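You operate a simulated robot arm through the tools that you are given. There is no shell and no other tool. Be economical: measure what you need, move in short steps, check, and stop when the job is done.

The job below is to be done with a simulated two-armed robot. You get a single attempt, and the scene is never put back.

Task
Unseal the pellet tub, unbolt it, lift off the blue lid and take out the scoop.
Fine: seal button first; the bolt is stiff, so the tub is held steady with the other hand; lid on the bench, scoop in the parts tray.
Where things are to end (x, y in the base frame): blue lid within 0.06 m of [0.58, -0.39].
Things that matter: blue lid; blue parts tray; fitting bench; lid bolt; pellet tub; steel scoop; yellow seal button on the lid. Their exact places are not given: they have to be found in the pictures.

The check looks at the end state, three seconds after you hand in, the way a careful person would. Anything else that was tipped, shoved, dropped, spilled or broken makes it a failure. Lids that push on must go on centred and level and be pressed home; caps that screw on are set level and turned clockwise until they are tight.

Robot
Two 7-joint arms with two-finger parallel grippers on one trunk, on a base that drives. Base frame: it is fixed to the floor where the robot stands at the start and does not move with it; the origin is under the middle of the robot, x ahead of it, y to its left, z up; the surface under the hand at the start is at about z = 0.84. Readings come in m, degrees, newtons and seconds.
The left shoulder is at the start at [0.06, 0.143, 0.926], the right one opposite. With the tool pointing down near the work surface each hand reaches from about 0.32 to 0.74 m from the robot's upright axis, wherever it stands, measured 20 degrees to its own side. Places, roughly: blue parts tray [0.5, 0.5, 0.8]; fitting bench [0.7, 0, 0.8]; lid bolt [0.6, -0.1, 1]; yellow seal button on the lid [0.6, 0.1, 1]. Payload 1.57 kg a hand.
The tool frame of a hand sits at the grasp point between the pads (the TCP): z along the fingers, y along the line on which they close. The tips reach 0.03 m beyond it. Largest opening 0.11 m; finger width 0.024, thickness 0.012; the body of the gripper, 0.048 by 0.112 m, starts 0.078 m behind the TCP.
Orientation is told as [roll, pitch, yaw] about the base's x, y, z axes, in that order, counted from this pose: with the fingers straight down and closing along the base's y, the tool's x points along the base's -x, its y along +y and its z along -z.

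Tools
- The arms move only by the tool step_arm. It takes "left_increments", "right_increments" or both (then of equal length, played together; a hand with none holds still); each is a list of rows, each a list of 7 numbers: the shift along the tool's x, y, z in m, then the turn, a rotation vector about the tool's x, y, z in degrees, then the opening, from 0 (shut) to 1 (fully open). In form: [[tx, ty, tz, wx, wy, wz, fingers], ...]. A call has 1 to 8 rows; each row shifts and turns the commanded pose from where the row before left it, along the tool's axes as they then stand. Rows are played at 5 a second. More than 0.05 m and 8.6 degrees between two rows, or a gripper value outside its range, and nothing of the call is played. A pose out of reach is approached as far as the arm can. The call stops where the force on the tool passes 40 N (or 10 N more than at its start, if that is more) or the arm is blocked; 0.2 s more then pass. Each finger travels about 0.045 m/s and halts on what it meets, pressing with about 43 N; the grip force reading is that of the motor and also rises with nothing between the fingers. The clock runs only during rows and for 0.2 s after the last one: add rows that do not move to give the fingers time. The reply holds the time, the measured pose of the TCP, the force on the tool along the base axes, the opening and the grip force, in the units named above and with some noise, with the torque about the TCP (base axes, N m) and any sound that the robot's microphone picked up.
- Cameras (640 x 400 px; columns grow to the right, rows downward): "scene" is now at [0.0508, 0.0051, 1.5383]; the picture's right is [0.08, -1.00, 0.00], its down [-0.72, -0.06, -0.69] and it looks along [0.69, 0.05, -0.72] (base axes); focal length 295 px, centre (320, 200). "left" rides on the left gripper at [0.07, -0.016, -0.141] in its tool frame; the picture's right is [0.23, 0.97, 0.00], its down [-0.86, 0.20, -0.48] and it looks along [-0.47, 0.11, 0.88] (tool axes); focal length 222 px, centre (320, 200). "right" rides on the right gripper at [0.07, 0.016, -0.141] in its tool frame; the picture's right is [-0.23, 0.97, 0.00], its down [-0.86, -0.20, -0.48] and it looks along [-0.47, -0.11, 0.88] (tool axes); focal length 222 px, centre (320, 200).
- camera(camera): a new picture of that camera. The clock stands still meanwhile.
- raise_lower(by): slides the trunk up (or, below 0, down) by that many m; the arms and the scene camera ride with it, the base frame stays. It gives what a move gives, with no picture.
- roll_base(legs): drives the robot by 1 to 6 legs, each [ahead, left, turn to the left] in m, m and degrees, along the robot's own axes; the way and the turn of a leg run together, so that a leg with both is an arc; at most 1.5 m and 180 degrees a leg. The arms and the cameras ride along, it lands a little off, and it stops where it bumps. It gives what a move gives.
- pan_tilt(pan, tilt): turns the head with the scene camera to pan (to the left, within 86 degrees either way) and tilt (down, from -29 to 69), counted from straight ahead of the robot. It gives what a move gives.
- probe_pixels(camera, pixels): for up to 12 pixels [column, row] of the newest picture of that camera ("zoom" is the newest enlarged one), the place [x, y, z] in the base frame of the surface seen there, good to about 0.002 m. The clock stands still meanwhile.
- zoom(camera, box): a new picture of the part [left, top, right, bottom] of that camera's present view, enlarged. The clock stands still meanwhile.
- job_done(): hands the job in; it is judged then, once.

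Work in short steps. Measure before you move; look again where a grasp or a placing could have gone wrong, and mend it. You have 80 turns and 62 pictures in all, those below and enlarged ones among them. Open the grippers and draw the arms clear of the work before you hand the job in, unless the task says otherwise; then end with one line.

The tools are called after "Emit:" by a JSON object that holds its "api" and its "payload". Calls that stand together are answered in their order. step_arm: Moves the arms, as the interface text tells. Its arguments: {"type":"object","properties":{"left_increments":{"type":"array"},"right_increments":{"type":"array"}},"required":[]} The other tools are called the same way: raise_lower (by) slides the trunk up or down; roll_base (legs) drives the base; pan_tilt (pan, tilt) turns the head that bears the scene camera; camera (camera) takes a picture; probe_pixels (camera, pixels) gives the place of the surface under pixels of a picture; zoom (camera, box) takes an enlarged picture of a part of a camera's view; job_done () hands the job in.

At the start:

```text
time: 0.0
left_ee_pos: [0.6029, 0.2363, 1.0003]
left_tool_rot: [0.0, -0.1, 0.0]
left_ft_force: [-0.5, 0.2, 1.2]
left_moment: [0.02, -0.01, -0.02]
left_grip_width: 0.1097
left_gripper_force: 0.1
right_ee_pos: [0.4092, -0.2131, 0.9998]
right_tool_rot: [0.0, 0.1, 0.1]
right_ft_force: [-0.5, 0.5, 0.6]
right_moment: [0.01, -0.03, -0.03]
right_grip_width: 0.1101
right_gripper_force: 0.0
trunk travel left (down, up): [-0.525, 0.065]
robot x, y, heading: [0.001, 0.0007, -0.1]
head pan, tilt: [4.5, 46.2]
```

scene: 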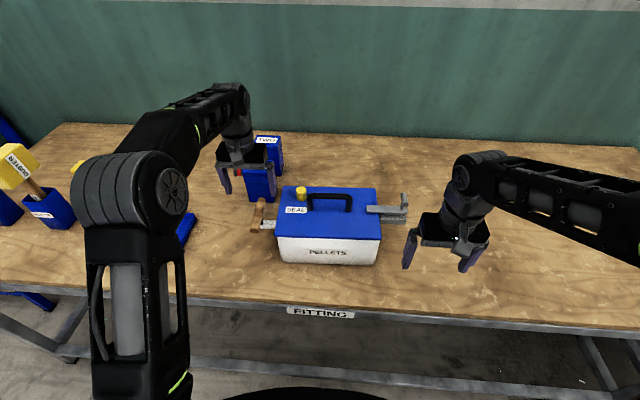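
right: 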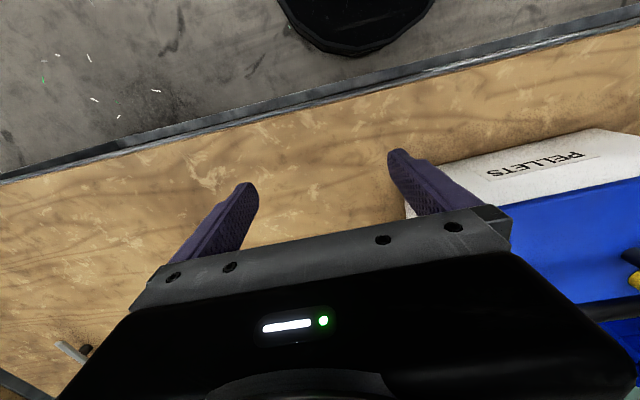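
left: 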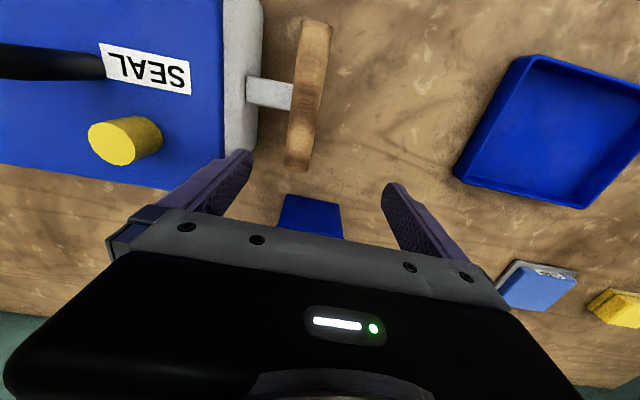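

The scene shows the tub at about (330,225), the seal button at (300,192), the bolt at (388,212) and a wooden knob at (258,215). I zoom in on the tub before measuring.

Emit:
{"api": "zoom", "payload": {"camera": "scene", "box": [230, 160, 430, 285]}}

Emit:
{"api": "zoom", "payload": {"camera": "scene", "box": [0, 120, 300, 308]}}

```text
3.20 times, centred on (330, 222) of scene
```

zoom: 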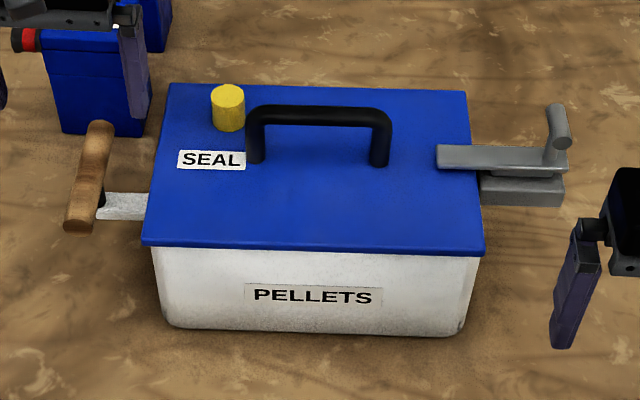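

```text
2.13 times, centred on (150, 214) of scene
```

zoom: 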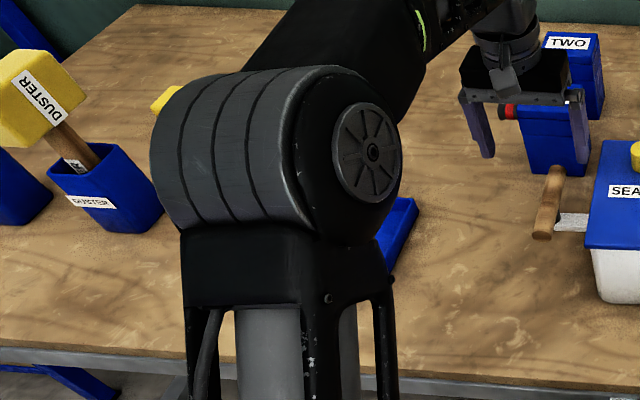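

I probe the tub's main features straight in a fresh zoom of the tub.

Emit:
{"api": "zoom", "payload": {"camera": "scene", "box": [230, 160, 430, 285]}}

Emit:
{"api": "probe_pixels", "payload": {"camera": "zoom", "pixels": [[228, 92], [228, 122], [262, 112], [318, 113], [378, 112], [445, 152], [530, 155], [556, 110], [562, 140], [535, 190], [98, 130], [76, 222]]}}

Emit:
{"api": "probe_pixels", "payload": {"camera": "zoom", "pixels": [[125, 205], [172, 88], [464, 95], [482, 250], [148, 240], [315, 200], [170, 320], [455, 330], [560, 250], [560, 185], [485, 150], [568, 168]]}}

Emit:
{"api": "camera", "payload": {"camera": "left"}}

Emit:
{"api": "probe_pixels", "payload": {"camera": "left", "pixels": [[535, 60], [465, 175], [580, 205], [570, 130], [310, 215], [300, 160], [318, 30], [310, 90], [270, 92], [110, 140], [610, 310], [530, 285]]}}

```text
3.20 times, centred on (330, 222) of scene
```

zoom: 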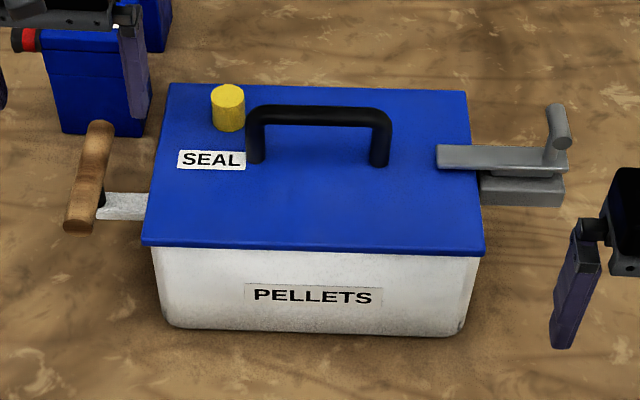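

```text
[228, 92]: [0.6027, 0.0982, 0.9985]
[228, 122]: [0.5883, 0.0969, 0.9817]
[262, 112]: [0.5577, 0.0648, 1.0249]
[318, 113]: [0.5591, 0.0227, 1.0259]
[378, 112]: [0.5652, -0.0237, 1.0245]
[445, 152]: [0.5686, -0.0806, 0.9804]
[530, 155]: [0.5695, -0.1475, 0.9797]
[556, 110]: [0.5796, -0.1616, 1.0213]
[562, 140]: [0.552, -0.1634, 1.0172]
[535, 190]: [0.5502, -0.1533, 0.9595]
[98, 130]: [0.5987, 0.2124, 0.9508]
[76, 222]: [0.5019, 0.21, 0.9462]
```

```text
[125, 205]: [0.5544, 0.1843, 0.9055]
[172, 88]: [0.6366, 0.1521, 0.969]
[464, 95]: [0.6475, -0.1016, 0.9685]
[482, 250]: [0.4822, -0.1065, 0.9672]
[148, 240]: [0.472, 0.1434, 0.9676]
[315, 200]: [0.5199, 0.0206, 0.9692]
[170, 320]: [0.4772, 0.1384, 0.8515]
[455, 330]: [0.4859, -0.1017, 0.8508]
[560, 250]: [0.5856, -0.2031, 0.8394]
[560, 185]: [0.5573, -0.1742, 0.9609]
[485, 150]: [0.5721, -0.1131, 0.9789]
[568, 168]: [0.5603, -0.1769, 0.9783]
```

```text
55 pictures are left
```

left: 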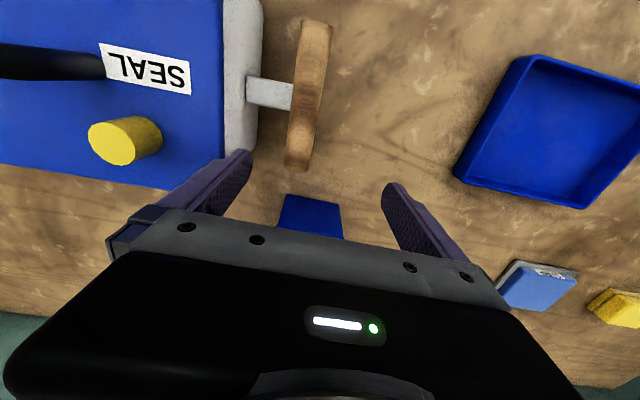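

```text
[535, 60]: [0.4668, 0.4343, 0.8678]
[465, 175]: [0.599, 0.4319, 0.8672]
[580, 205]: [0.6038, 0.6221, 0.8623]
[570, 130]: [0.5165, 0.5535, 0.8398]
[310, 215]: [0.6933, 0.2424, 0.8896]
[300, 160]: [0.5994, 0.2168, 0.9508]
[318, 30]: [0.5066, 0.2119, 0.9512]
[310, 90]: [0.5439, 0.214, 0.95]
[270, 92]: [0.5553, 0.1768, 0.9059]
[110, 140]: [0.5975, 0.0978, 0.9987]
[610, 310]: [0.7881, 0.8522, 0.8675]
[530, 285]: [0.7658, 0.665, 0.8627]
```

Button centre is about (0.600, 0.098), top z 0.999; the bolt bar runs along y at x≈0.568 with a peg near y −0.162. I bring the closed left fingers above the button and the right hand above the bolt to look.

Emit:
{"api": "step_arm", "payload": {"left_increments": [[0, 0, -0.04, 0, 0, 0, 0.5], [0, 0, -0.03, 0, 0, 0, 0], [0, -0.046, 0, 0, 0, 0, 0], [0, -0.046, 0, 0, 0, 0, 0], [0.002, -0.046, 0, 0, 0, 0, 0], [0, 0, 0, 0, 0, 0, 0], [0, 0, 0, 0, 0, 0, 0], [0, 0, 0, 0, 0, 0, 0]], "right_increments": [[0, 0, -0.04, 0, 0, 0, 1], [0, 0, -0.04, 0, 0, 0, 1], [0, 0, -0.02, 0, 0, 0, 1], [-0.04, 0, 0, 0, 0, 0, 1], [-0.04, 0, 0, 0, 0, 0, 1], [-0.04, 0, 0, 0, 0, 0, 1], [-0.03, 0.01, 0, 0, 0, 0, 1], [0, 0, 0, 0, 0, 0, 1]]}}

Emit:
{"api": "camera", "payload": {"camera": "right"}}

Emit:
{"api": "zoom", "payload": {"camera": "scene", "box": [230, 160, 430, 285]}}

```text
time: 1.8
left_ee_pos: [0.6035, 0.1006, 1.0402]
left_tool_rot: [0.1, -0.1, -0.1]
left_ft_force: [-0.1, -0.1, -0.7]
left_moment: [0.02, 0.02, 0.01]
left_grip_width: 0.0001
left_gripper_force: 21.4
left hand out of reach, approached as far as the arm can: row 2
right_ee_pos: [0.5183, -0.2138, 1.1001]
right_tool_rot: [0.1, -0.1, 0.0]
right_ft_force: [0.8, 0.2, 0.0]
right_moment: [0.0, -0.02, -0.02]
right_grip_width: 0.1101
right_gripper_force: 0.0
right hand out of reach, approached as far as the arm can: row 6, 7
trunk travel left (down, up): [-0.525, 0.065]
robot x, y, heading: [0.0029, -0.0006, 0.2]
head pan, tilt: [4.5, 46.2]
```

```text
54 pictures are left
```

right: 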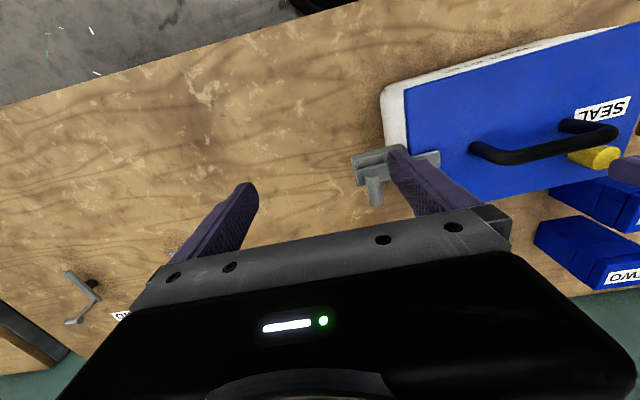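

```text
3.20 times, centred on (330, 222) of scene
```

zoom: 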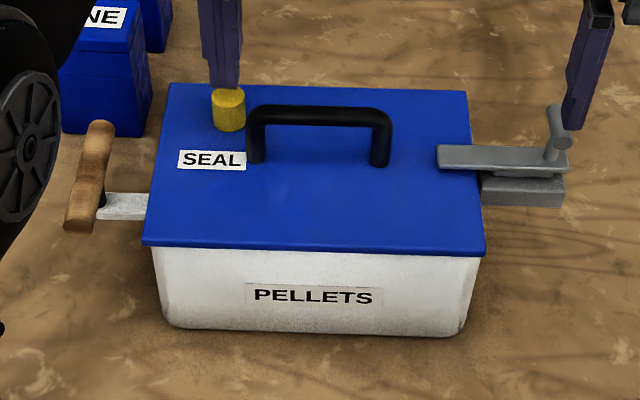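

The left tips are now at z≈1.01 right over the button (zoom (228,85)). I press straight down in small steps, letting contact force stop it.

Emit:
{"api": "step_arm", "payload": {"left_increments": [[0.003, -0.002, 0.008, 0, 0, 0, 0], [0, 0, 0.006, 0, 0, 0, 0], [0, 0, 0.005, 0, 0, 0, 0], [0, 0, 0.005, 0, 0, 0, 0], [0, 0, 0.004, 0, 0, 0, 0], [0, 0, 0.004, 0, 0, 0, 0]]}}

```text
time: 3.2
left_ee_pos: [0.5984, 0.0985, 1.011]
left_tool_rot: [-0.1, -0.3, 0.0]
left_ft_force: [-0.3, 2.0, 24.5]
left_moment: [0.05, 0.06, -0.09]
left_grip_width: 0.0003
left_gripper_force: 21.2
right_ee_pos: [0.5166, -0.213, 1.1012]
right_tool_rot: [0.1, -0.2, 0.0]
right_ft_force: [-0.9, 0.4, -0.4]
right_moment: [-0.04, -0.02, 0.0]
right_grip_width: 0.11
right_gripper_force: 0.1
trunk travel left (down, up): [-0.525, 0.065]
robot x, y, heading: [0.0027, -0.0007, 0.0]
head pan, tilt: [4.5, 46.2]
```

The button has gone down about 17 mm with 24 N and no click heard yet. I push slightly further.

Emit:
{"api": "step_arm", "payload": {"left_increments": [[0, 0, 0.003, 0, 0, 0, 0], [0, 0, 0.003, 0, 0, 0, 0], [0, 0, 0.003, 0, 0, 0, 0], [0, 0, 0, 0, 0, 0, 0]]}}

Emit:
{"api": "zoom", "payload": {"camera": "scene", "box": [230, 160, 430, 285]}}

```text
time: 3.8
left_ee_pos: [0.5973, 0.0984, 1.0149]
left_tool_rot: [-0.3, -1.5, 0.1]
left_ft_force: [-0.1, 1.8, 21.1]
left_moment: [0.01, 0.1, -0.01]
left_grip_width: 0.0
left_gripper_force: 21.5
right_ee_pos: [0.5144, -0.2131, 1.1041]
right_tool_rot: [0.0, -0.4, 0.0]
right_ft_force: [-0.2, 0.1, -0.1]
right_moment: [-0.03, -0.04, 0.05]
right_grip_width: 0.1101
right_gripper_force: 0.0
trunk travel left (down, up): [-0.525, 0.065]
robot x, y, heading: [0.003, -0.0017, -0.1]
head pan, tilt: [4.5, 46.2]
stopped in row 2 (left hand): the force on the tool passed its limit at 41 N (the readings are from after the stop); the commanded pose is now the measured one
```

```text
3.20 times, centred on (330, 222) of scene
```

zoom: 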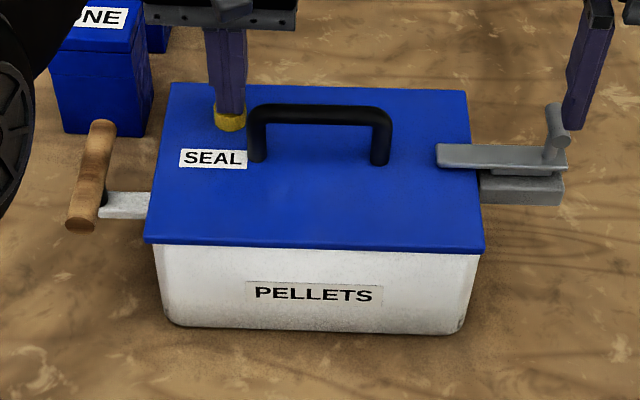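

It bottomed out at 41 N. I back off upward and check whether the button stays down.

Emit:
{"api": "step_arm", "payload": {"left_increments": [[0, 0, -0.015, 0, 0, 0, 0], [0, 0, -0.012, 0, 0, 0, 0], [0, 0, 0, 0, 0, 0, 0]]}}

Emit:
{"api": "zoom", "payload": {"camera": "scene", "box": [230, 160, 430, 285]}}

Emit:
{"api": "probe_pixels", "payload": {"camera": "zoom", "pixels": [[230, 116], [556, 110], [562, 140], [535, 155], [535, 190], [566, 163]]}}

```text
time: 4.6
left_ee_pos: [0.5998, 0.0978, 1.0333]
left_tool_rot: [-0.1, -0.5, 0.0]
left_ft_force: [-0.1, -0.2, -0.9]
left_moment: [-0.01, 0.0, -0.01]
left_grip_width: 0.0001
left_gripper_force: 21.6
right_ee_pos: [0.5196, -0.2132, 1.1004]
right_tool_rot: [-0.1, -0.2, 0.0]
right_ft_force: [0.0, 0.4, -0.5]
right_moment: [0.01, 0.01, 0.03]
right_grip_width: 0.1097
right_gripper_force: 0.0
trunk travel left (down, up): [-0.525, 0.065]
robot x, y, heading: [-0.0019, -0.0001, -0.2]
head pan, tilt: [4.5, 46.2]
```

```text
3.20 times, centred on (330, 222) of scene
```

zoom: 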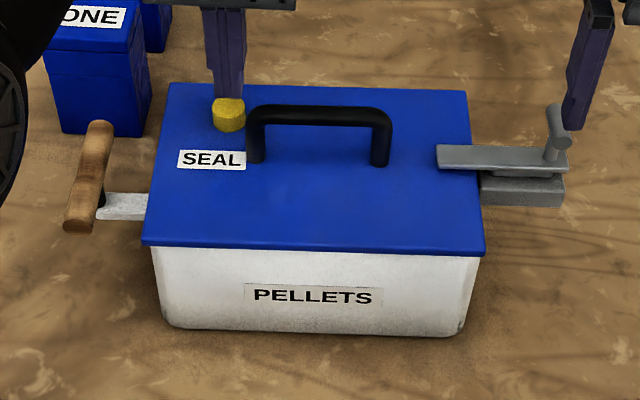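

```text
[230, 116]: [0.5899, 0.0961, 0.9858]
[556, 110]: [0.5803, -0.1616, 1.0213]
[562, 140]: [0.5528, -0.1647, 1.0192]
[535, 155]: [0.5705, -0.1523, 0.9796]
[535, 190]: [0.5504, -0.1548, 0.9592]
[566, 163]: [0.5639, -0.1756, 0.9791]
```

The button looks lower but the finger hides its top. I lift the trunk for height room, then move the left hand to above the wooden handle.

Emit:
{"api": "raise_lower", "payload": {"by": 0.06}}

Emit:
{"api": "step_arm", "payload": {"left_increments": [[0, 0.03, -0.005, 0, 0, 0, 0], [0, 0.04, 0, 0, 0, 0, 0.4], [0.01, 0.035, 0, 0, 0, 0, 1], [0.02, 0.01, 0, 0, 0, 0, 1], [0.02, 0, 0, 0, 0, 0, 1], [0, 0, 0, 0, 0, 0, 1], [0, 0, 0, 0, 0, 0, 1]]}}

Emit:
{"api": "zoom", "payload": {"camera": "scene", "box": [230, 190, 430, 315]}}

Emit:
{"api": "camera", "payload": {"camera": "left"}}

```text
time: 5.6
left_ee_pos: [0.6009, 0.097, 1.0916]
left_tool_rot: [0.0, -0.6, 0.0]
left_ft_force: [-0.6, -1.0, -0.7]
left_moment: [0.02, -0.03, 0.01]
left_grip_width: 0.0
left_gripper_force: 21.0
right_ee_pos: [0.5199, -0.2135, 1.1601]
right_tool_rot: [0.0, -0.1, 0.0]
right_ft_force: [-0.1, 0.7, 0.1]
right_moment: [-0.03, -0.03, -0.02]
right_grip_width: 0.1101
right_gripper_force: 0.1
trunk travel left (down, up): [-0.585, 0.005]
robot x, y, heading: [-0.0033, -0.0033, -0.0]
head pan, tilt: [4.5, 46.2]
```

```text
time: 7.2
left_ee_pos: [0.5508, 0.2131, 1.0988]
left_tool_rot: [-0.1, -0.5, 0.1]
left_ft_force: [-0.2, -0.2, -0.2]
left_moment: [-0.02, -0.02, -0.02]
left_grip_width: 0.1102
left_gripper_force: 0.0
right_ee_pos: [0.5187, -0.2131, 1.1602]
right_tool_rot: [0.0, -0.1, 0.0]
right_ft_force: [-0.3, 0.9, 0.8]
right_moment: [-0.01, -0.02, 0.02]
right_grip_width: 0.1102
right_gripper_force: 0.0
trunk travel left (down, up): [-0.585, 0.005]
robot x, y, heading: [0.0024, 0.0037, -0.2]
head pan, tilt: [4.5, 46.2]
```

```text
3.20 times, centred on (330, 252) of scene
```

zoom: 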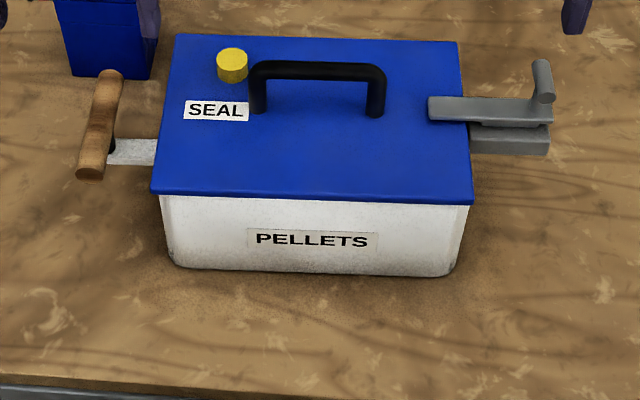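

```text
49 pictures are left
```

left: 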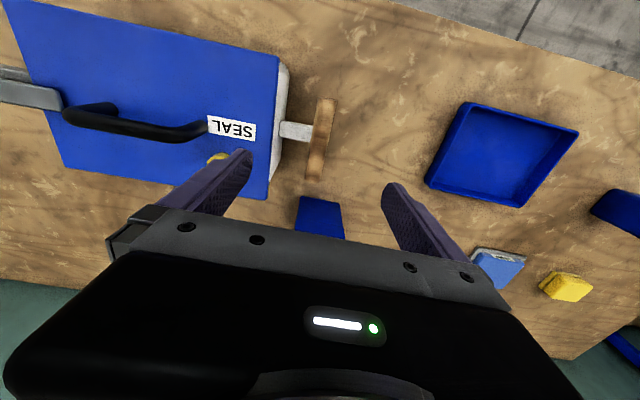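

The button now looks visibly shorter. I probe its top and the bolt's peg from this higher view.

Emit:
{"api": "probe_pixels", "payload": {"camera": "zoom", "pixels": [[232, 55], [542, 66], [547, 97], [537, 102], [440, 105], [535, 140], [500, 130], [110, 75], [90, 172], [545, 112], [262, 68], [375, 72]]}}

Emit:
{"api": "zoom", "payload": {"camera": "scene", "box": [355, 200, 415, 245]}}

```text
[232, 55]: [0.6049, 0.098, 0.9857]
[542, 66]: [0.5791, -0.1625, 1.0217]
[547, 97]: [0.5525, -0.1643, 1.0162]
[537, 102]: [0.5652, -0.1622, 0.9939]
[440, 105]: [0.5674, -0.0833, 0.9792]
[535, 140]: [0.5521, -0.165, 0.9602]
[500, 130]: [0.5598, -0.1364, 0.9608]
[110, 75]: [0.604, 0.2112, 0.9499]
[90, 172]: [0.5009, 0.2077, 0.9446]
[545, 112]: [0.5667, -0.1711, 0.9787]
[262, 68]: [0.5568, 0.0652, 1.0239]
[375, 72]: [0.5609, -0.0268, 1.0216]
```

```text
8.89 times, centred on (385, 222) of scene
```

zoom: 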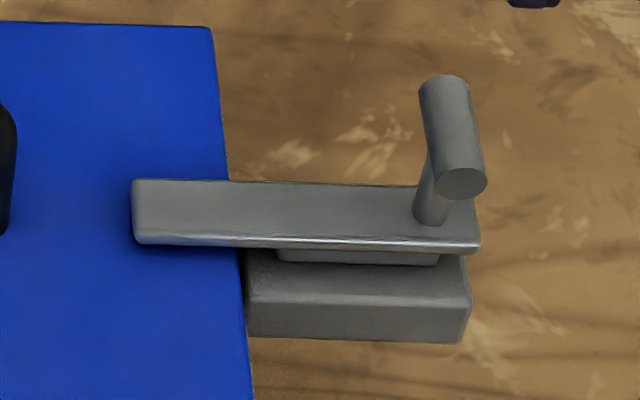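

The button stays at 0.986 (was 0.9985), so it is latched in. Before gripping the wooden handle I check closely how it joins the tub.

Emit:
{"api": "zoom", "payload": {"camera": "left", "box": [240, 80, 368, 210]}}

Emit:
{"api": "probe_pixels", "payload": {"camera": "left", "pixels": [[328, 103], [315, 178], [321, 140], [312, 140], [330, 140], [300, 131], [286, 128], [283, 140], [281, 70], [278, 100]]}}

```text
3.08 times, centred on (304, 145) of left
```

zoom: 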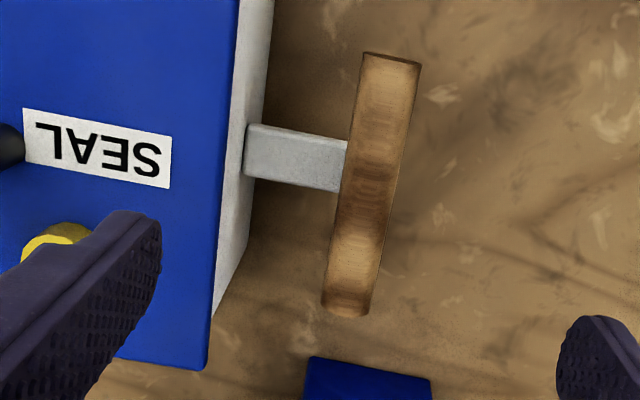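

```text
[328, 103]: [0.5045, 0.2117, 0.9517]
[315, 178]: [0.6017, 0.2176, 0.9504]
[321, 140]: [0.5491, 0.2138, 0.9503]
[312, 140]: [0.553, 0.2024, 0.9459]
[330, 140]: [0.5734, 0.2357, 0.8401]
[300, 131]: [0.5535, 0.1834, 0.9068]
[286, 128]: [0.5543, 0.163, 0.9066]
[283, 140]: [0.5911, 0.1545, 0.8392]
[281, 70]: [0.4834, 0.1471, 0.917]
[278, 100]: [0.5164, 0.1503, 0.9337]
```

It is a holding lug fixed to the tub wall, rod along x at y≈0.212, z top 0.950. I lower the left hand around it with a partial opening and bring the right hand over the bolt knob.

Emit:
{"api": "step_arm", "payload": {"left_increments": [[0, 0, 0.03, 0, 0, -2.5, 0.6], [0, 0, 0.03, 0, 0, 0, 0.6], [0, 0, 0.03, 0, 0, 0, 0.6], [0, 0, 0.03, 0, 0, 0, 0.6], [0, 0, 0.02, 0, 0, 0, 0.6], [0, 0, 0.016, 0, 0, 0, 0.6], [0, 0, 0, 0, 0, 0, 0.6]], "right_increments": [[-0.02, 0.02, 0.01, 0, 0, -2.3, 0.5], [-0.02, 0.02, 0.02, 0, 0, 0, 0.5], [-0.011, 0.011, 0.02, 0, 0, 0, 0.5], [0, 0, 0.02, 0, 0, 0, 0.5], [0, 0, 0.01, 0, 0, 0, 0.5], [0, 0, 0, 0, 0, 0, 0.5], [0, 0, 0, 0, 0, 0, 0.5]]}}

Emit:
{"api": "zoom", "payload": {"camera": "scene", "box": [230, 190, 430, 315]}}

Emit:
{"api": "camera", "payload": {"camera": "right"}}

Emit:
{"api": "camera", "payload": {"camera": "left"}}

```text
time: 8.8
left_ee_pos: [0.5523, 0.2119, 0.9407]
left_tool_rot: [-0.1, -0.5, 2.5]
left_ft_force: [0.0, 0.2, -0.6]
left_moment: [0.0, 0.0, 0.02]
left_grip_width: 0.0661
left_gripper_force: 0.0
right_ee_pos: [0.5693, -0.1606, 1.0798]
right_tool_rot: [0.0, -0.1, 2.4]
right_ft_force: [-0.5, -0.3, 0.6]
right_moment: [0.0, 0.0, 0.01]
right_grip_width: 0.0548
right_gripper_force: 0.1
trunk travel left (down, up): [-0.585, 0.005]
robot x, y, heading: [0.0002, -0.0002, -0.1]
head pan, tilt: [4.5, 46.2]
```

```text
3.20 times, centred on (330, 252) of scene
```

zoom: 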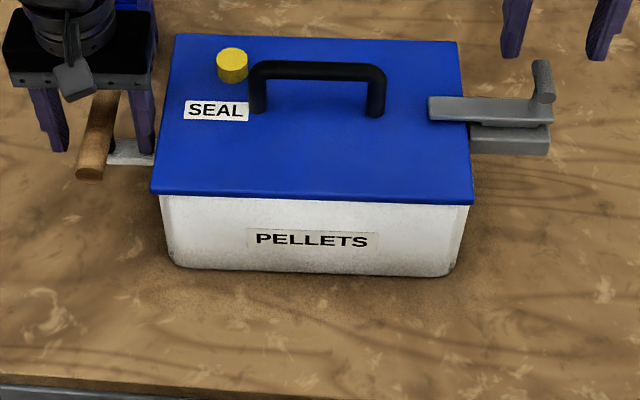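

```text
45 pictures are left
```

right: 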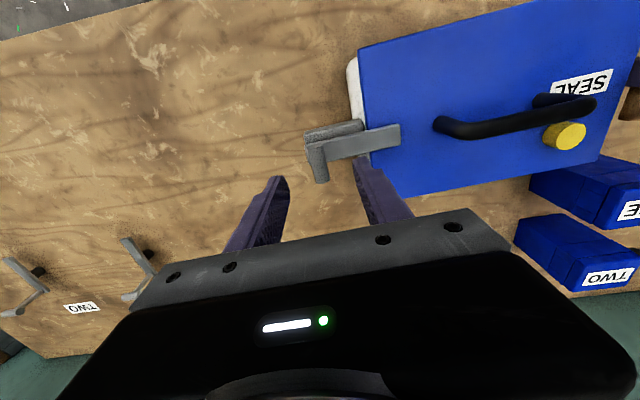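

```text
44 pictures are left
```

left: 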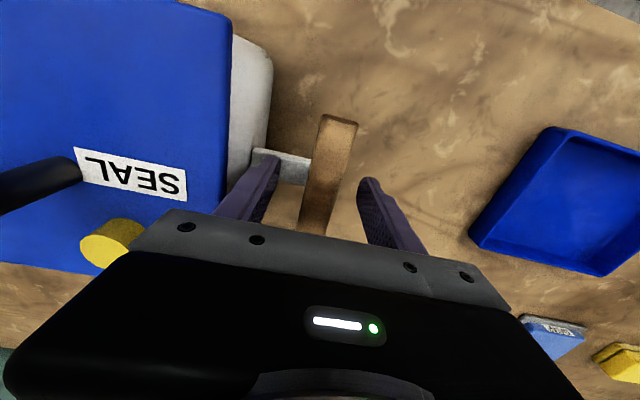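

Both hands are aligned: left straddles the rod, right is over the knob. I close the left grip and lower the right onto the knob.

Emit:
{"api": "step_arm", "payload": {"left_increments": [[0, 0, 0, 0, 0, 0, 0], [0, 0, 0, 0, 0, 0, 0], [0, 0, 0, 0, 0, 0, 0], [0, 0, 0, 0, 0, 0, 0], [0, 0, 0, 0, 0, 0, 0]], "right_increments": [[0, -0.002, 0.02, 0, 0, 0, 0.5], [0, 0, 0.02, 0, 0, 0, 0.5], [0, 0, 0.015, 0, 0, 0, 0.5], [0, 0, 0.007, 0, 0, 0, 0.5], [0, 0, 0, 0, 0, 0, 0.5]]}}

Emit:
{"api": "zoom", "payload": {"camera": "scene", "box": [230, 190, 430, 315]}}

```text
time: 10.0
left_ee_pos: [0.5524, 0.2127, 0.9425]
left_tool_rot: [-0.1, -0.5, 2.6]
left_ft_force: [0.6, 2.4, 1.2]
left_moment: [0.07, 0.01, -0.39]
left_grip_width: 0.0239
left_gripper_force: 35.7
right_ee_pos: [0.568, -0.1634, 1.0192]
right_tool_rot: [0.0, -0.1, 2.3]
right_ft_force: [-0.6, 0.0, 0.3]
right_moment: [0.0, 0.02, 0.02]
right_grip_width: 0.055
right_gripper_force: 0.1
trunk travel left (down, up): [-0.585, 0.005]
robot x, y, heading: [0.0009, 0.0007, 0.4]
head pan, tilt: [4.5, 46.2]
```

```text
3.20 times, centred on (330, 252) of scene
```

zoom: 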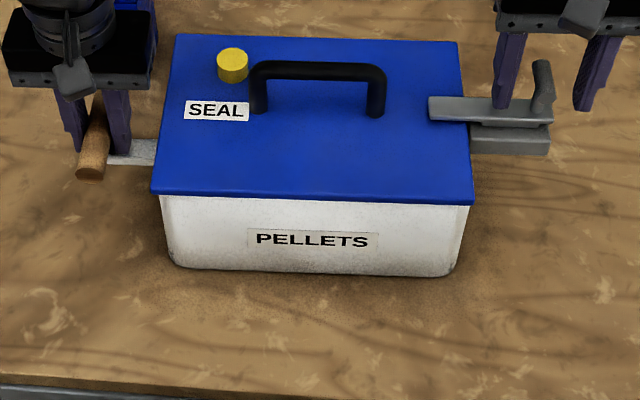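

The left hand holds the lug (width 0.024) and the right fingers straddle the knob. I close the right hand and lower it no further.

Emit:
{"api": "step_arm", "payload": {"right_increments": [[0, 0, 0.003, 0, 0, 0, 0.3], [0, 0, 0, 0, 0, 0, 0.1], [0, 0, 0, 0, 0, 0, 0], [0, 0, 0, 0, 0, 0, 0]]}}

```text
time: 11.0
left_ee_pos: [0.5513, 0.212, 0.9421]
left_tool_rot: [-0.1, -0.6, 2.5]
left_ft_force: [-1.4, 3.3, 1.3]
left_moment: [-0.03, -0.11, -0.23]
left_grip_width: 0.0233
left_gripper_force: 36.0
right_ee_pos: [0.5686, -0.1629, 1.0145]
right_tool_rot: [0.1, 0.0, 2.3]
right_ft_force: [0.8, 0.2, 0.4]
right_moment: [0.03, -0.08, -0.05]
right_grip_width: 0.0146
right_gripper_force: 25.4
trunk travel left (down, up): [-0.585, 0.005]
robot x, y, heading: [-0.0008, 0.0011, -0.1]
head pan, tilt: [4.5, 46.2]
```

The knob is gripped (0.0146 m). I pull it outward along the tool's −y in small steps while the left hand holds.

Emit:
{"api": "step_arm", "payload": {"left_increments": [[0, 0, 0, 0, 0, 0, 0], [0, 0, 0, 0, 0, 0, 0], [0, 0, 0, 0, 0, 0, 0], [0, 0, 0, 0, 0, 0, 0], [0, 0, 0, 0, 0, 0, 0]], "right_increments": [[0, -0.008, 0, 0, 0, 0, 0], [0, -0.008, 0, 0, 0, 0, 0], [0, -0.008, 0, 0, 0, 0, 0], [0, -0.008, 0, 0, 0, 0, 0], [0, -0.008, 0, 0, 0, 0, 0]]}}

Emit:
{"api": "zoom", "payload": {"camera": "scene", "box": [230, 190, 430, 315]}}

```text
time: 12.2
left_ee_pos: [0.5515, 0.2101, 0.9413]
left_tool_rot: [-0.1, -0.5, 2.4]
left_ft_force: [-0.6, -13.5, -0.1]
left_moment: [-0.35, -0.14, -0.38]
left_grip_width: 0.0236
left_gripper_force: 35.3
right_ee_pos: [0.5706, -0.2036, 1.0148]
right_tool_rot: [-0.1, -0.2, 2.1]
right_ft_force: [0.4, 7.3, 8.4]
right_moment: [-0.02, 0.12, -0.02]
right_grip_width: 0.014
right_gripper_force: 31.2
trunk travel left (down, up): [-0.585, 0.005]
robot x, y, heading: [0.0032, -0.0038, -0.2]
head pan, tilt: [4.5, 46.2]
```

```text
3.20 times, centred on (330, 252) of scene
```

zoom: 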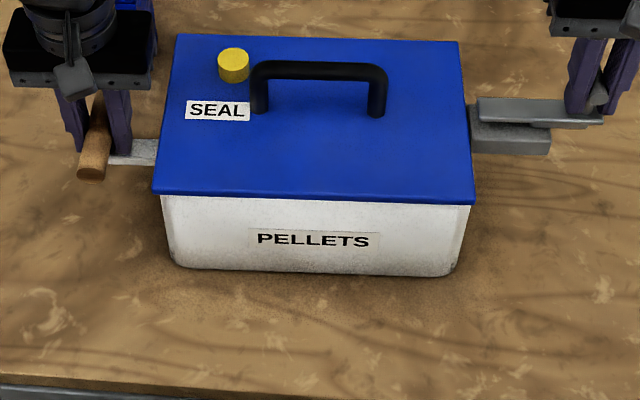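

The bar has slid 40 mm and its inner end (480,105) is off the lid. I pull a bit further for clearance, to its stop.

Emit:
{"api": "step_arm", "payload": {"left_increments": [[0, 0, 0, 0, 0, 0, 0], [0, 0, 0, 0, 0, 0, 0], [0, 0, 0, 0, 0, 0, 0]], "right_increments": [[0, -0.006, 0, 0, 0, 0, 0], [0, -0.006, 0, 0, 0, 0, 0], [0, 0, 0, 0, 0, 0, 0]]}}

Emit:
{"api": "zoom", "payload": {"camera": "scene", "box": [330, 190, 450, 265]}}

```text
time: 13.0
left_ee_pos: [0.5512, 0.2108, 0.9422]
left_tool_rot: [-0.4, -0.5, 2.4]
left_ft_force: [0.2, -27.0, 3.5]
left_moment: [-0.03, 0.64, -0.1]
left_grip_width: 0.0236
left_gripper_force: 35.4
right_ee_pos: [0.5694, -0.2106, 1.015]
right_tool_rot: [0.3, -0.1, 2.5]
right_ft_force: [-1.8, 30.9, -0.4]
right_moment: [-0.04, -0.49, -0.17]
right_grip_width: 0.0144
right_gripper_force: 30.4
trunk travel left (down, up): [-0.585, 0.005]
robot x, y, heading: [0.0014, -0.0006, -0.2]
head pan, tilt: [4.5, 46.2]
```

```text
5.33 times, centred on (390, 228) of scene
```

zoom: 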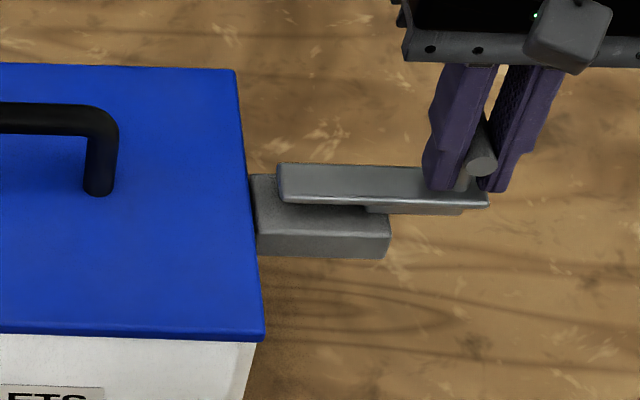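

The bolt is at its stop (≈30 N). I ease the tension, release both hands and raise them clear.

Emit:
{"api": "step_arm", "payload": {"left_increments": [[0, 0, 0, 0, 0, 0, 0], [0, 0, 0, 0, 0, 0, 0], [0, 0, 0, 0, 0, 0, 0.3], [0, 0, 0, 0, 0, 0, 0.6], [0, 0, 0, 0, 0, 0, 0.6], [0, 0, -0.04, 0, 0, 0, 0.6], [0, 0, -0.04, 0, 0, 0, 0.6], [0, 0.02, -0.04, 0, 0, 0, 0.6]], "right_increments": [[0, 0.005, 0, 0, 0, 0, 0], [0, 0, 0, 0, 0, 0, 0.2], [0, 0, 0, 0, 0, 0, 0.4], [0, 0, 0, 0, 0, 0, 0.5], [0, 0, -0.02, 0, 0, 0, 0.5], [0, 0, -0.04, 0, 0, 0, 0.5], [0, 0, -0.04, 0, 0, 0, 0.5], [0, 0, -0.02, 0, 0, 0, 0.5]]}}

Emit:
{"api": "camera", "payload": {"camera": "scene"}}

```text
time: 14.8
left_ee_pos: [0.5479, 0.2337, 1.0624]
left_tool_rot: [-0.3, -0.5, 2.5]
left_ft_force: [0.9, 0.8, -0.6]
left_moment: [0.01, 0.0, 0.0]
left_grip_width: 0.0661
left_gripper_force: 0.1
right_ee_pos: [0.5694, -0.2093, 1.1271]
right_tool_rot: [0.0, 0.6, 2.4]
right_ft_force: [-0.1, 0.2, 0.6]
right_moment: [0.0, -0.01, -0.01]
right_grip_width: 0.0547
right_gripper_force: 0.1
right hand out of reach, approached as far as the arm can: row 8
trunk travel left (down, up): [-0.585, 0.005]
robot x, y, heading: [0.0005, -0.0002, 0.0]
head pan, tilt: [4.5, 46.2]
```

```text
40 pictures are left
```

scene: 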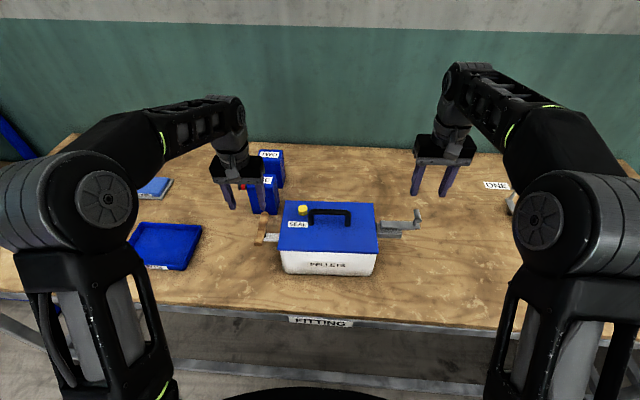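

The tub is unbolted. I check the lid's target area on the right and re-measure the lid and handle.

Emit:
{"api": "probe_pixels", "payload": {"camera": "scene", "pixels": [[497, 185], [511, 204], [480, 225], [495, 245], [420, 260], [460, 200], [313, 213], [348, 214], [330, 212], [290, 203], [373, 204], [378, 250]]}}

Emit:
{"api": "camera", "payload": {"camera": "right"}}

```text
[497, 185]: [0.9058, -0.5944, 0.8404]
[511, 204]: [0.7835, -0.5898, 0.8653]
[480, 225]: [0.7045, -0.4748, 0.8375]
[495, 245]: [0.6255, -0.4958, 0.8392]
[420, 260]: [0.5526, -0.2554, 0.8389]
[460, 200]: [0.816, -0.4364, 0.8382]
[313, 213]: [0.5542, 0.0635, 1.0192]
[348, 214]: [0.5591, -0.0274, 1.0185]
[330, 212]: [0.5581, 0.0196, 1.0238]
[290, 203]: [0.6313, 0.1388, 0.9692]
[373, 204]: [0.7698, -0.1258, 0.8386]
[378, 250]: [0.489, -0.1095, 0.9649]
```

```text
39 pictures are left
```

right: 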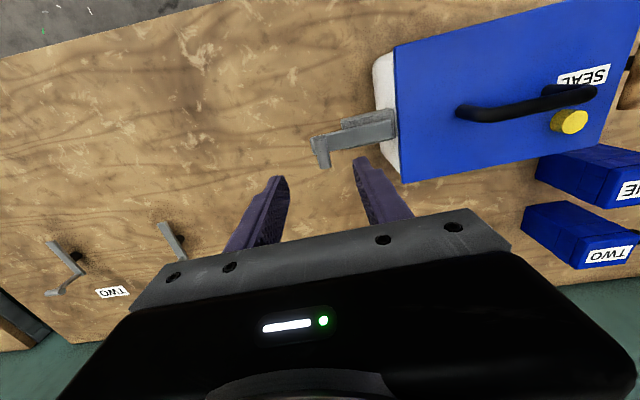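

I measure the two hook-like items at (55,270) and (172,240) in the right picture, to keep the lid clear of them.

Emit:
{"api": "probe_pixels", "payload": {"camera": "right", "pixels": [[55, 245], [75, 270], [55, 293], [163, 228], [175, 245], [185, 255], [113, 292], [320, 150], [395, 115], [480, 112], [530, 105], [585, 92]]}}

```text
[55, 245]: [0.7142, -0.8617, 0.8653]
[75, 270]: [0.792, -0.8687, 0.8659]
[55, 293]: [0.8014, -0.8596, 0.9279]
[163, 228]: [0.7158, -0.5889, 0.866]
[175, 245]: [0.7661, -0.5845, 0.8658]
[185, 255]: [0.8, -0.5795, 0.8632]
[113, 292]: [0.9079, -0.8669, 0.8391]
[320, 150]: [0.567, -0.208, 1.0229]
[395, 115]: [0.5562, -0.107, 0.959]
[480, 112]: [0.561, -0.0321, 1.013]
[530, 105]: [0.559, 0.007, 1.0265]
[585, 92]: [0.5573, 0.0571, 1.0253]
```

The target area is free (hooks lie at x>0.71, y≈−0.59). I turn the right hand 90° so it can close across the lid handle, and take the left hand further left.

Emit:
{"api": "step_arm", "payload": {"left_increments": [[0, 0.04, 0, 0, 0, 0, 0.6], [0, 0.04, 0, 0, 0, 0, 0.6], [0, 0.03, 0, 0, 0, 0, 0.6], [0, 0, 0, 0, 0, 0, 0.6], [0, 0, 0, 0, 0, 0, 0.6], [0, 0, 0, 0, 0, 0, 0.6], [0, 0, 0, 0, 0, 0, 0.6], [0, 0, 0, 0, 0, 0, 0.6]], "right_increments": [[0, 0, 0, 0, 0, 8.3, 0.5], [0, 0, 0, 0, 0, 8.3, 0.5], [0, 0, 0, 0, 0, 8.3, 0.5], [0, 0, 0, 0, 0, 8.3, 0.5], [0, 0, 0, 0, 0, 8.3, 0.5], [0, 0, 0, 0, 0, 8.3, 0.5], [0, 0, 0, 0, 0, 8.3, 0.5], [0, 0, 0, 0, 0, 8.3, 0.5]]}}

```text
time: 16.6
left_ee_pos: [0.5461, 0.3416, 1.0617]
left_tool_rot: [0.0, -0.6, 2.5]
left_ft_force: [0.4, 0.2, -0.7]
left_moment: [0.01, -0.03, 0.01]
left_grip_width: 0.066
left_gripper_force: 0.1
right_ee_pos: [0.5697, -0.2108, 1.1355]
right_tool_rot: [0.3, -0.2, -64.3]
right_ft_force: [0.6, 1.2, -0.5]
right_moment: [0.0, -0.03, 0.03]
right_grip_width: 0.0548
right_gripper_force: 0.0
trunk travel left (down, up): [-0.585, 0.005]
robot x, y, heading: [0.0039, 0.0011, 0.1]
head pan, tilt: [4.5, 46.2]
```

The turn works; I complete it to −87.5° and travel over the lid handle at a safe height.

Emit:
{"api": "step_arm", "payload": {"right_increments": [[0, 0, 0, 0, 0, 7.7, 0.5], [0, 0, 0, 0, 0, 7.7, 0.5], [0, 0, 0, 0, 0, 7.8, 0.5], [0.046, 0, 0, 0, 0, 0, 0.5], [0.046, 0, 0, 0, 0, 0, 0.5], [0.046, 0, 0, 0, 0, 0, 0.5], [0.046, 0, 0.01, 0, 0, 0, 0.5], [0.045, -0.001, 0.02, 0, 0, 0, 0.5]]}}

Emit:
{"api": "camera", "payload": {"camera": "right"}}

Emit:
{"api": "zoom", "payload": {"camera": "scene", "box": [230, 160, 430, 285]}}

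```text
time: 18.4
left_ee_pos: [0.5459, 0.3423, 1.0609]
left_tool_rot: [-0.1, -0.4, 2.5]
left_ft_force: [-0.3, 0.0, 0.0]
left_moment: [0.01, 0.01, -0.03]
left_grip_width: 0.0661
left_gripper_force: 0.1
right_ee_pos: [0.5596, -0.0276, 1.1024]
right_tool_rot: [0.2, 0.0, -87.4]
right_ft_force: [0.1, -0.4, 0.2]
right_moment: [0.01, 0.0, -0.01]
right_grip_width: 0.055
right_gripper_force: 0.0
right hand out of reach, approached as far as the arm can: row 6
trunk travel left (down, up): [-0.585, 0.005]
robot x, y, heading: [0.0017, -0.0015, -0.1]
head pan, tilt: [4.5, 46.2]
```

```text
38 pictures are left
```

right: 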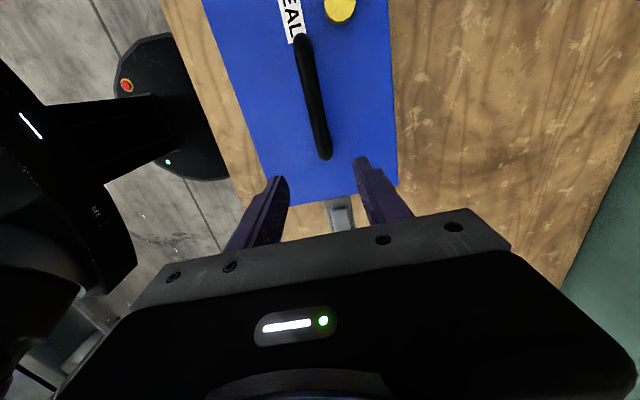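

```text
3.20 times, centred on (330, 222) of scene
```

zoom: 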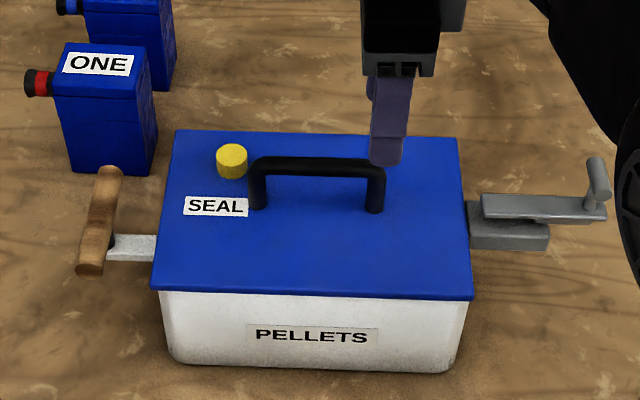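

The hand stopped 46 mm short at y −0.028. I try the rest of the way, also sinking a little (tips stay above the handle until aligned).

Emit:
{"api": "step_arm", "payload": {"right_increments": [[0.016, 0, 0.01, 0, 0, 0, 0.5], [0.016, 0, 0.01, 0, 0, 0, 0.5], [0.014, 0, 0.005, 0, 0, 0, 0.5], [0, 0, 0, 0, 0, 0, 0.5]]}}

```text
time: 19.4
left_ee_pos: [0.5459, 0.3415, 1.0622]
left_tool_rot: [-0.1, -0.6, 2.4]
left_ft_force: [0.4, 0.0, 0.4]
left_moment: [-0.01, -0.01, -0.02]
left_grip_width: 0.066
left_gripper_force: 0.1
right_ee_pos: [0.5578, 0.0176, 1.0778]
right_tool_rot: [0.1, 0.0, -87.4]
right_ft_force: [0.5, 0.5, 0.3]
right_moment: [0.03, 0.02, -0.01]
right_grip_width: 0.055
right_gripper_force: 0.1
trunk travel left (down, up): [-0.585, 0.005]
robot x, y, heading: [0.0006, 0.0013, -0.0]
head pan, tilt: [4.5, 46.2]
```

Now centred at (0.558, 0.018). I lower to z≈1.018 and close on the handle.

Emit:
{"api": "step_arm", "payload": {"right_increments": [[0, 0, 0.02, 0, 0, 0, 0.5], [0, 0, 0.02, 0, 0, 0, 0.5], [0, 0, 0.018, 0, 0, 0, 0.5], [0, 0, 0, 0, 0, 0, 0.2], [0, 0, 0, 0, 0, 0, 0], [0, 0, 0, 0, 0, 0, 0], [0, 0, 0, 0, 0, 0, 0]]}}

Emit:
{"api": "zoom", "payload": {"camera": "scene", "box": [230, 160, 430, 285]}}

```text
time: 21.0
left_ee_pos: [0.5451, 0.3431, 1.0622]
left_tool_rot: [-0.1, -0.5, 2.4]
left_ft_force: [-0.7, 0.0, 0.3]
left_moment: [0.0, 0.02, -0.01]
left_grip_width: 0.066
left_gripper_force: 0.0
right_ee_pos: [0.5568, 0.018, 1.0202]
right_tool_rot: [0.2, 0.0, -87.3]
right_ft_force: [0.0, -0.2, -0.7]
right_moment: [0.13, 0.0, -0.01]
right_grip_width: 0.0153
right_gripper_force: 27.1
trunk travel left (down, up): [-0.585, 0.005]
robot x, y, heading: [-0.0014, 0.0008, -0.1]
head pan, tilt: [4.5, 46.2]
```

```text
3.20 times, centred on (330, 222) of scene
```

zoom: 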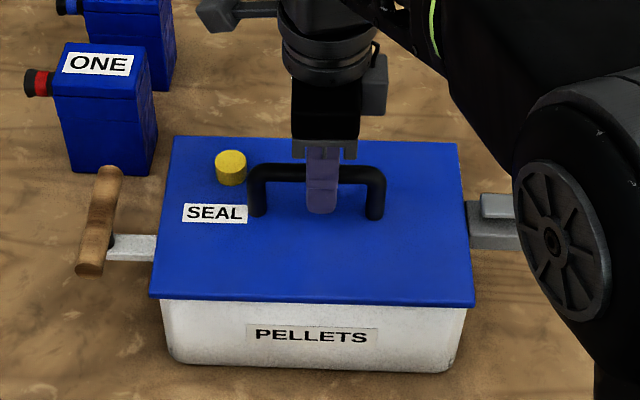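

The handle is gripped (0.0153 m). I lift slowly 25 mm and look whether the lid comes free and the tub stays.

Emit:
{"api": "step_arm", "payload": {"right_increments": [[0, 0, -0.008, 0, 0, 0, 0], [0, 0, -0.008, 0, 0, 0, 0], [0, 0, -0.01, 0, 0, 0, 0], [0, 0, 0, 0, 0, 0, 0]]}}

Emit:
{"api": "zoom", "payload": {"camera": "scene", "box": [230, 160, 430, 285]}}

```text
time: 22.0
left_ee_pos: [0.5458, 0.3426, 1.0616]
left_tool_rot: [-0.1, -0.5, 2.5]
left_ft_force: [0.5, 0.3, 0.1]
left_moment: [0.0, -0.03, 0.0]
left_grip_width: 0.0661
left_gripper_force: 0.1
right_ee_pos: [0.5569, 0.0188, 1.0476]
right_tool_rot: [0.0, 0.0, -87.4]
right_ft_force: [0.0, -0.1, -1.3]
right_moment: [-0.03, -0.04, 0.01]
right_grip_width: 0.0151
right_gripper_force: 31.4
trunk travel left (down, up): [-0.585, 0.005]
robot x, y, heading: [0.0016, -0.0044, 0.1]
head pan, tilt: [4.5, 46.2]
```

```text
3.20 times, centred on (330, 222) of scene
```

zoom: 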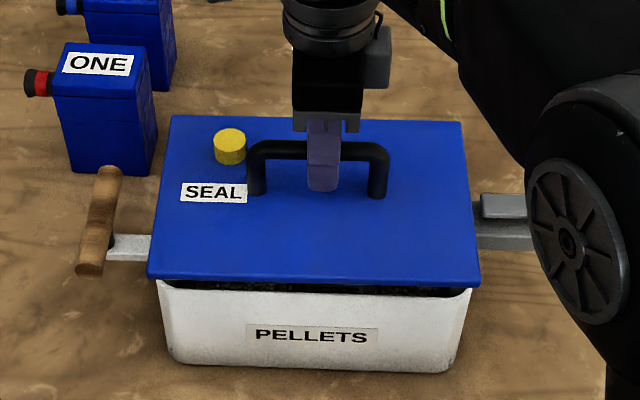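

The lid is free and the tub has not moved. I lift on to 1.075, then slide outward (−y) rising further to clear the bolt knob (1.023).

Emit:
{"api": "step_arm", "payload": {"right_increments": [[0, 0, -0.014, 0, 0, 0, 0], [0, 0, -0.014, 0, 0, 0, 0], [-0.02, 0, -0.006, 0, 0, 0, 0], [-0.02, 0, -0.01, 0, 0, 0, 0], [-0.02, 0, -0.01, 0, 0, 0, 0], [-0.01, 0, -0.005, 0, 0, 0, 0], [0, 0, 0, 0, 0, 0, 0]]}}

Emit:
{"api": "camera", "payload": {"camera": "scene"}}

```text
time: 23.6
left_ee_pos: [0.5451, 0.3421, 1.0615]
left_tool_rot: [0.0, -0.5, 2.5]
left_ft_force: [0.0, -0.7, -0.2]
left_moment: [-0.01, 0.0, 0.0]
left_grip_width: 0.0658
left_gripper_force: 0.2
right_ee_pos: [0.5607, -0.0514, 1.1066]
right_tool_rot: [0.1, 0.0, -87.3]
right_ft_force: [0.3, -0.2, -2.9]
right_moment: [-0.02, 0.01, -0.01]
right_grip_width: 0.0152
right_gripper_force: 31.1
trunk travel left (down, up): [-0.585, 0.005]
robot x, y, heading: [0.0011, -0.0016, 0.2]
head pan, tilt: [4.5, 46.2]
```

```text
34 pictures are left
```

scene: 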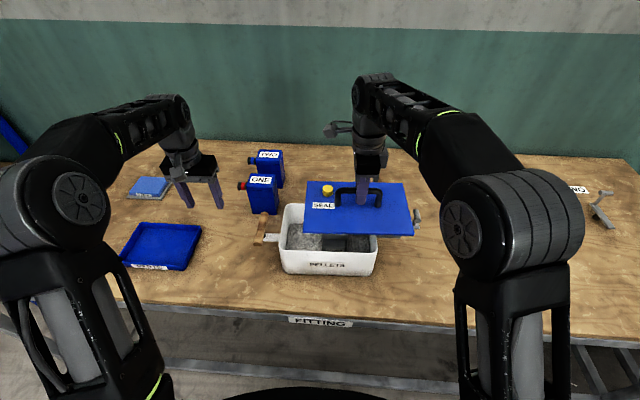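

Lid top is now about z 1.055, underside above the knob. I rise a bit more and carry on outward, keeping x≈0.56.

Emit:
{"api": "step_arm", "payload": {"right_increments": [[0, 0, -0.012, 0, 0, 0, 0], [-0.03, -0.002, -0.003, 0, 0, 0, 0], [-0.04, -0.002, 0, 0, 0, 0, 0], [-0.04, -0.002, 0, 0, 0, 0, 0], [-0.04, -0.002, 0, 0, 0, 0, 0], [-0.04, -0.003, 0, 0, 0, 0, 0], [0, 0, 0, 0, 0, 0, 0]]}}

Emit:
{"api": "camera", "payload": {"camera": "scene"}}

```text
time: 25.2
left_ee_pos: [0.5464, 0.3429, 1.0605]
left_tool_rot: [-0.1, -0.5, 2.5]
left_ft_force: [0.2, -0.5, 0.3]
left_moment: [0.0, 0.01, -0.01]
left_grip_width: 0.0658
left_gripper_force: 0.0
right_ee_pos: [0.5581, -0.2426, 1.122]
right_tool_rot: [0.1, 0.0, -87.2]
right_ft_force: [-0.3, 0.2, -2.6]
right_moment: [-0.03, -0.01, -0.02]
right_grip_width: 0.0149
right_gripper_force: 31.0
trunk travel left (down, up): [-0.585, 0.005]
robot x, y, heading: [-0.0013, -0.0006, -0.1]
head pan, tilt: [4.5, 46.2]
```

```text
33 pictures are left
```

scene: 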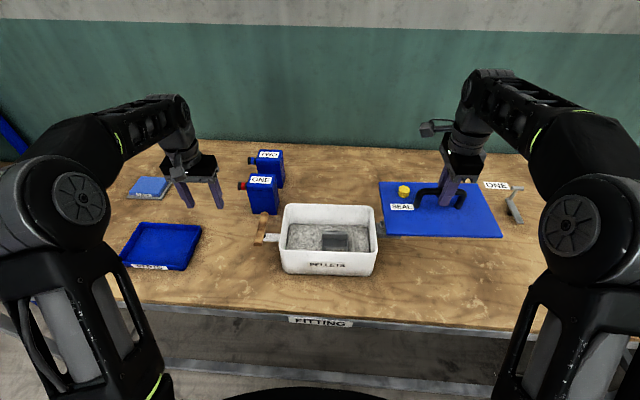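

The lid travels well, level. I carry it on to y≈−0.39.

Emit:
{"api": "step_arm", "payload": {"right_increments": [[-0.04, 0, 0, 0, 0, 0, 0], [-0.04, 0, 0, 0, 0, 0, 0], [-0.04, 0, 0, 0, 0, 0, 0], [-0.028, 0, 0, 0, 0, 0, 0], [0, 0, 0, 0, 0, 0, 0]]}}

```text
time: 26.4
left_ee_pos: [0.5466, 0.3422, 1.0619]
left_tool_rot: [-0.1, -0.4, 2.5]
left_ft_force: [-0.4, 0.2, -0.2]
left_moment: [0.0, -0.01, 0.05]
left_grip_width: 0.066
left_gripper_force: 0.0
right_ee_pos: [0.5631, -0.3614, 1.1201]
right_tool_rot: [0.1, 0.1, -87.3]
right_ft_force: [0.3, 0.0, -1.9]
right_moment: [-0.02, 0.03, 0.0]
right_grip_width: 0.0152
right_gripper_force: 30.8
right hand out of reach, approached as far as the arm can: row 4
trunk travel left (down, up): [-0.585, 0.005]
robot x, y, heading: [0.002, -0.001, 0.0]
head pan, tilt: [4.5, 46.2]
```

At y −0.361 I hit the reach at this height. I move the remaining 28 mm while sinking 15 mm, still above knob level.

Emit:
{"api": "step_arm", "payload": {"right_increments": [[-0.01, 0, 0.007, 0, 0, 0, 0], [-0.01, 0, 0.007, 0, 0, 0, 0], [-0.01, 0, 0.003, 0, 0, 0, 0], [0, 0, 0, 0, 0, 0, 0]]}}

Emit:
{"api": "camera", "payload": {"camera": "scene"}}

Emit:
{"api": "probe_pixels", "payload": {"camera": "scene", "pixels": [[405, 240], [415, 185], [470, 235], [383, 230], [410, 215], [410, 228]]}}

```text
time: 27.4
left_ee_pos: [0.5463, 0.3429, 1.062]
left_tool_rot: [-0.1, -0.5, 2.4]
left_ft_force: [-0.8, 0.4, -1.0]
left_moment: [0.03, 0.02, 0.05]
left_grip_width: 0.0659
left_gripper_force: 0.1
right_ee_pos: [0.5649, -0.3915, 1.1048]
right_tool_rot: [0.1, 0.0, -87.3]
right_ft_force: [0.8, -0.7, -1.7]
right_moment: [-0.01, 0.0, 0.01]
right_grip_width: 0.0149
right_gripper_force: 31.1
trunk travel left (down, up): [-0.585, 0.005]
robot x, y, heading: [0.0009, -0.0004, -0.2]
head pan, tilt: [4.5, 46.2]
```

```text
32 pictures are left
```

scene: 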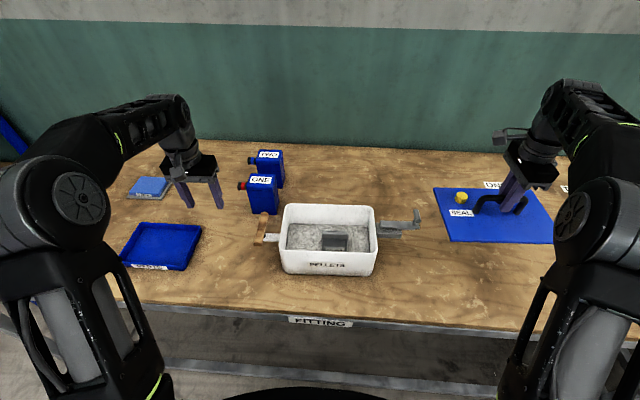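

```text
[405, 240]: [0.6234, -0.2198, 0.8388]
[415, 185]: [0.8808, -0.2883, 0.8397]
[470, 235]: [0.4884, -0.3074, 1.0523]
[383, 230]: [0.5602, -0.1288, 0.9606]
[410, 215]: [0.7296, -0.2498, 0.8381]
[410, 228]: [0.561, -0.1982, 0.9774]
```

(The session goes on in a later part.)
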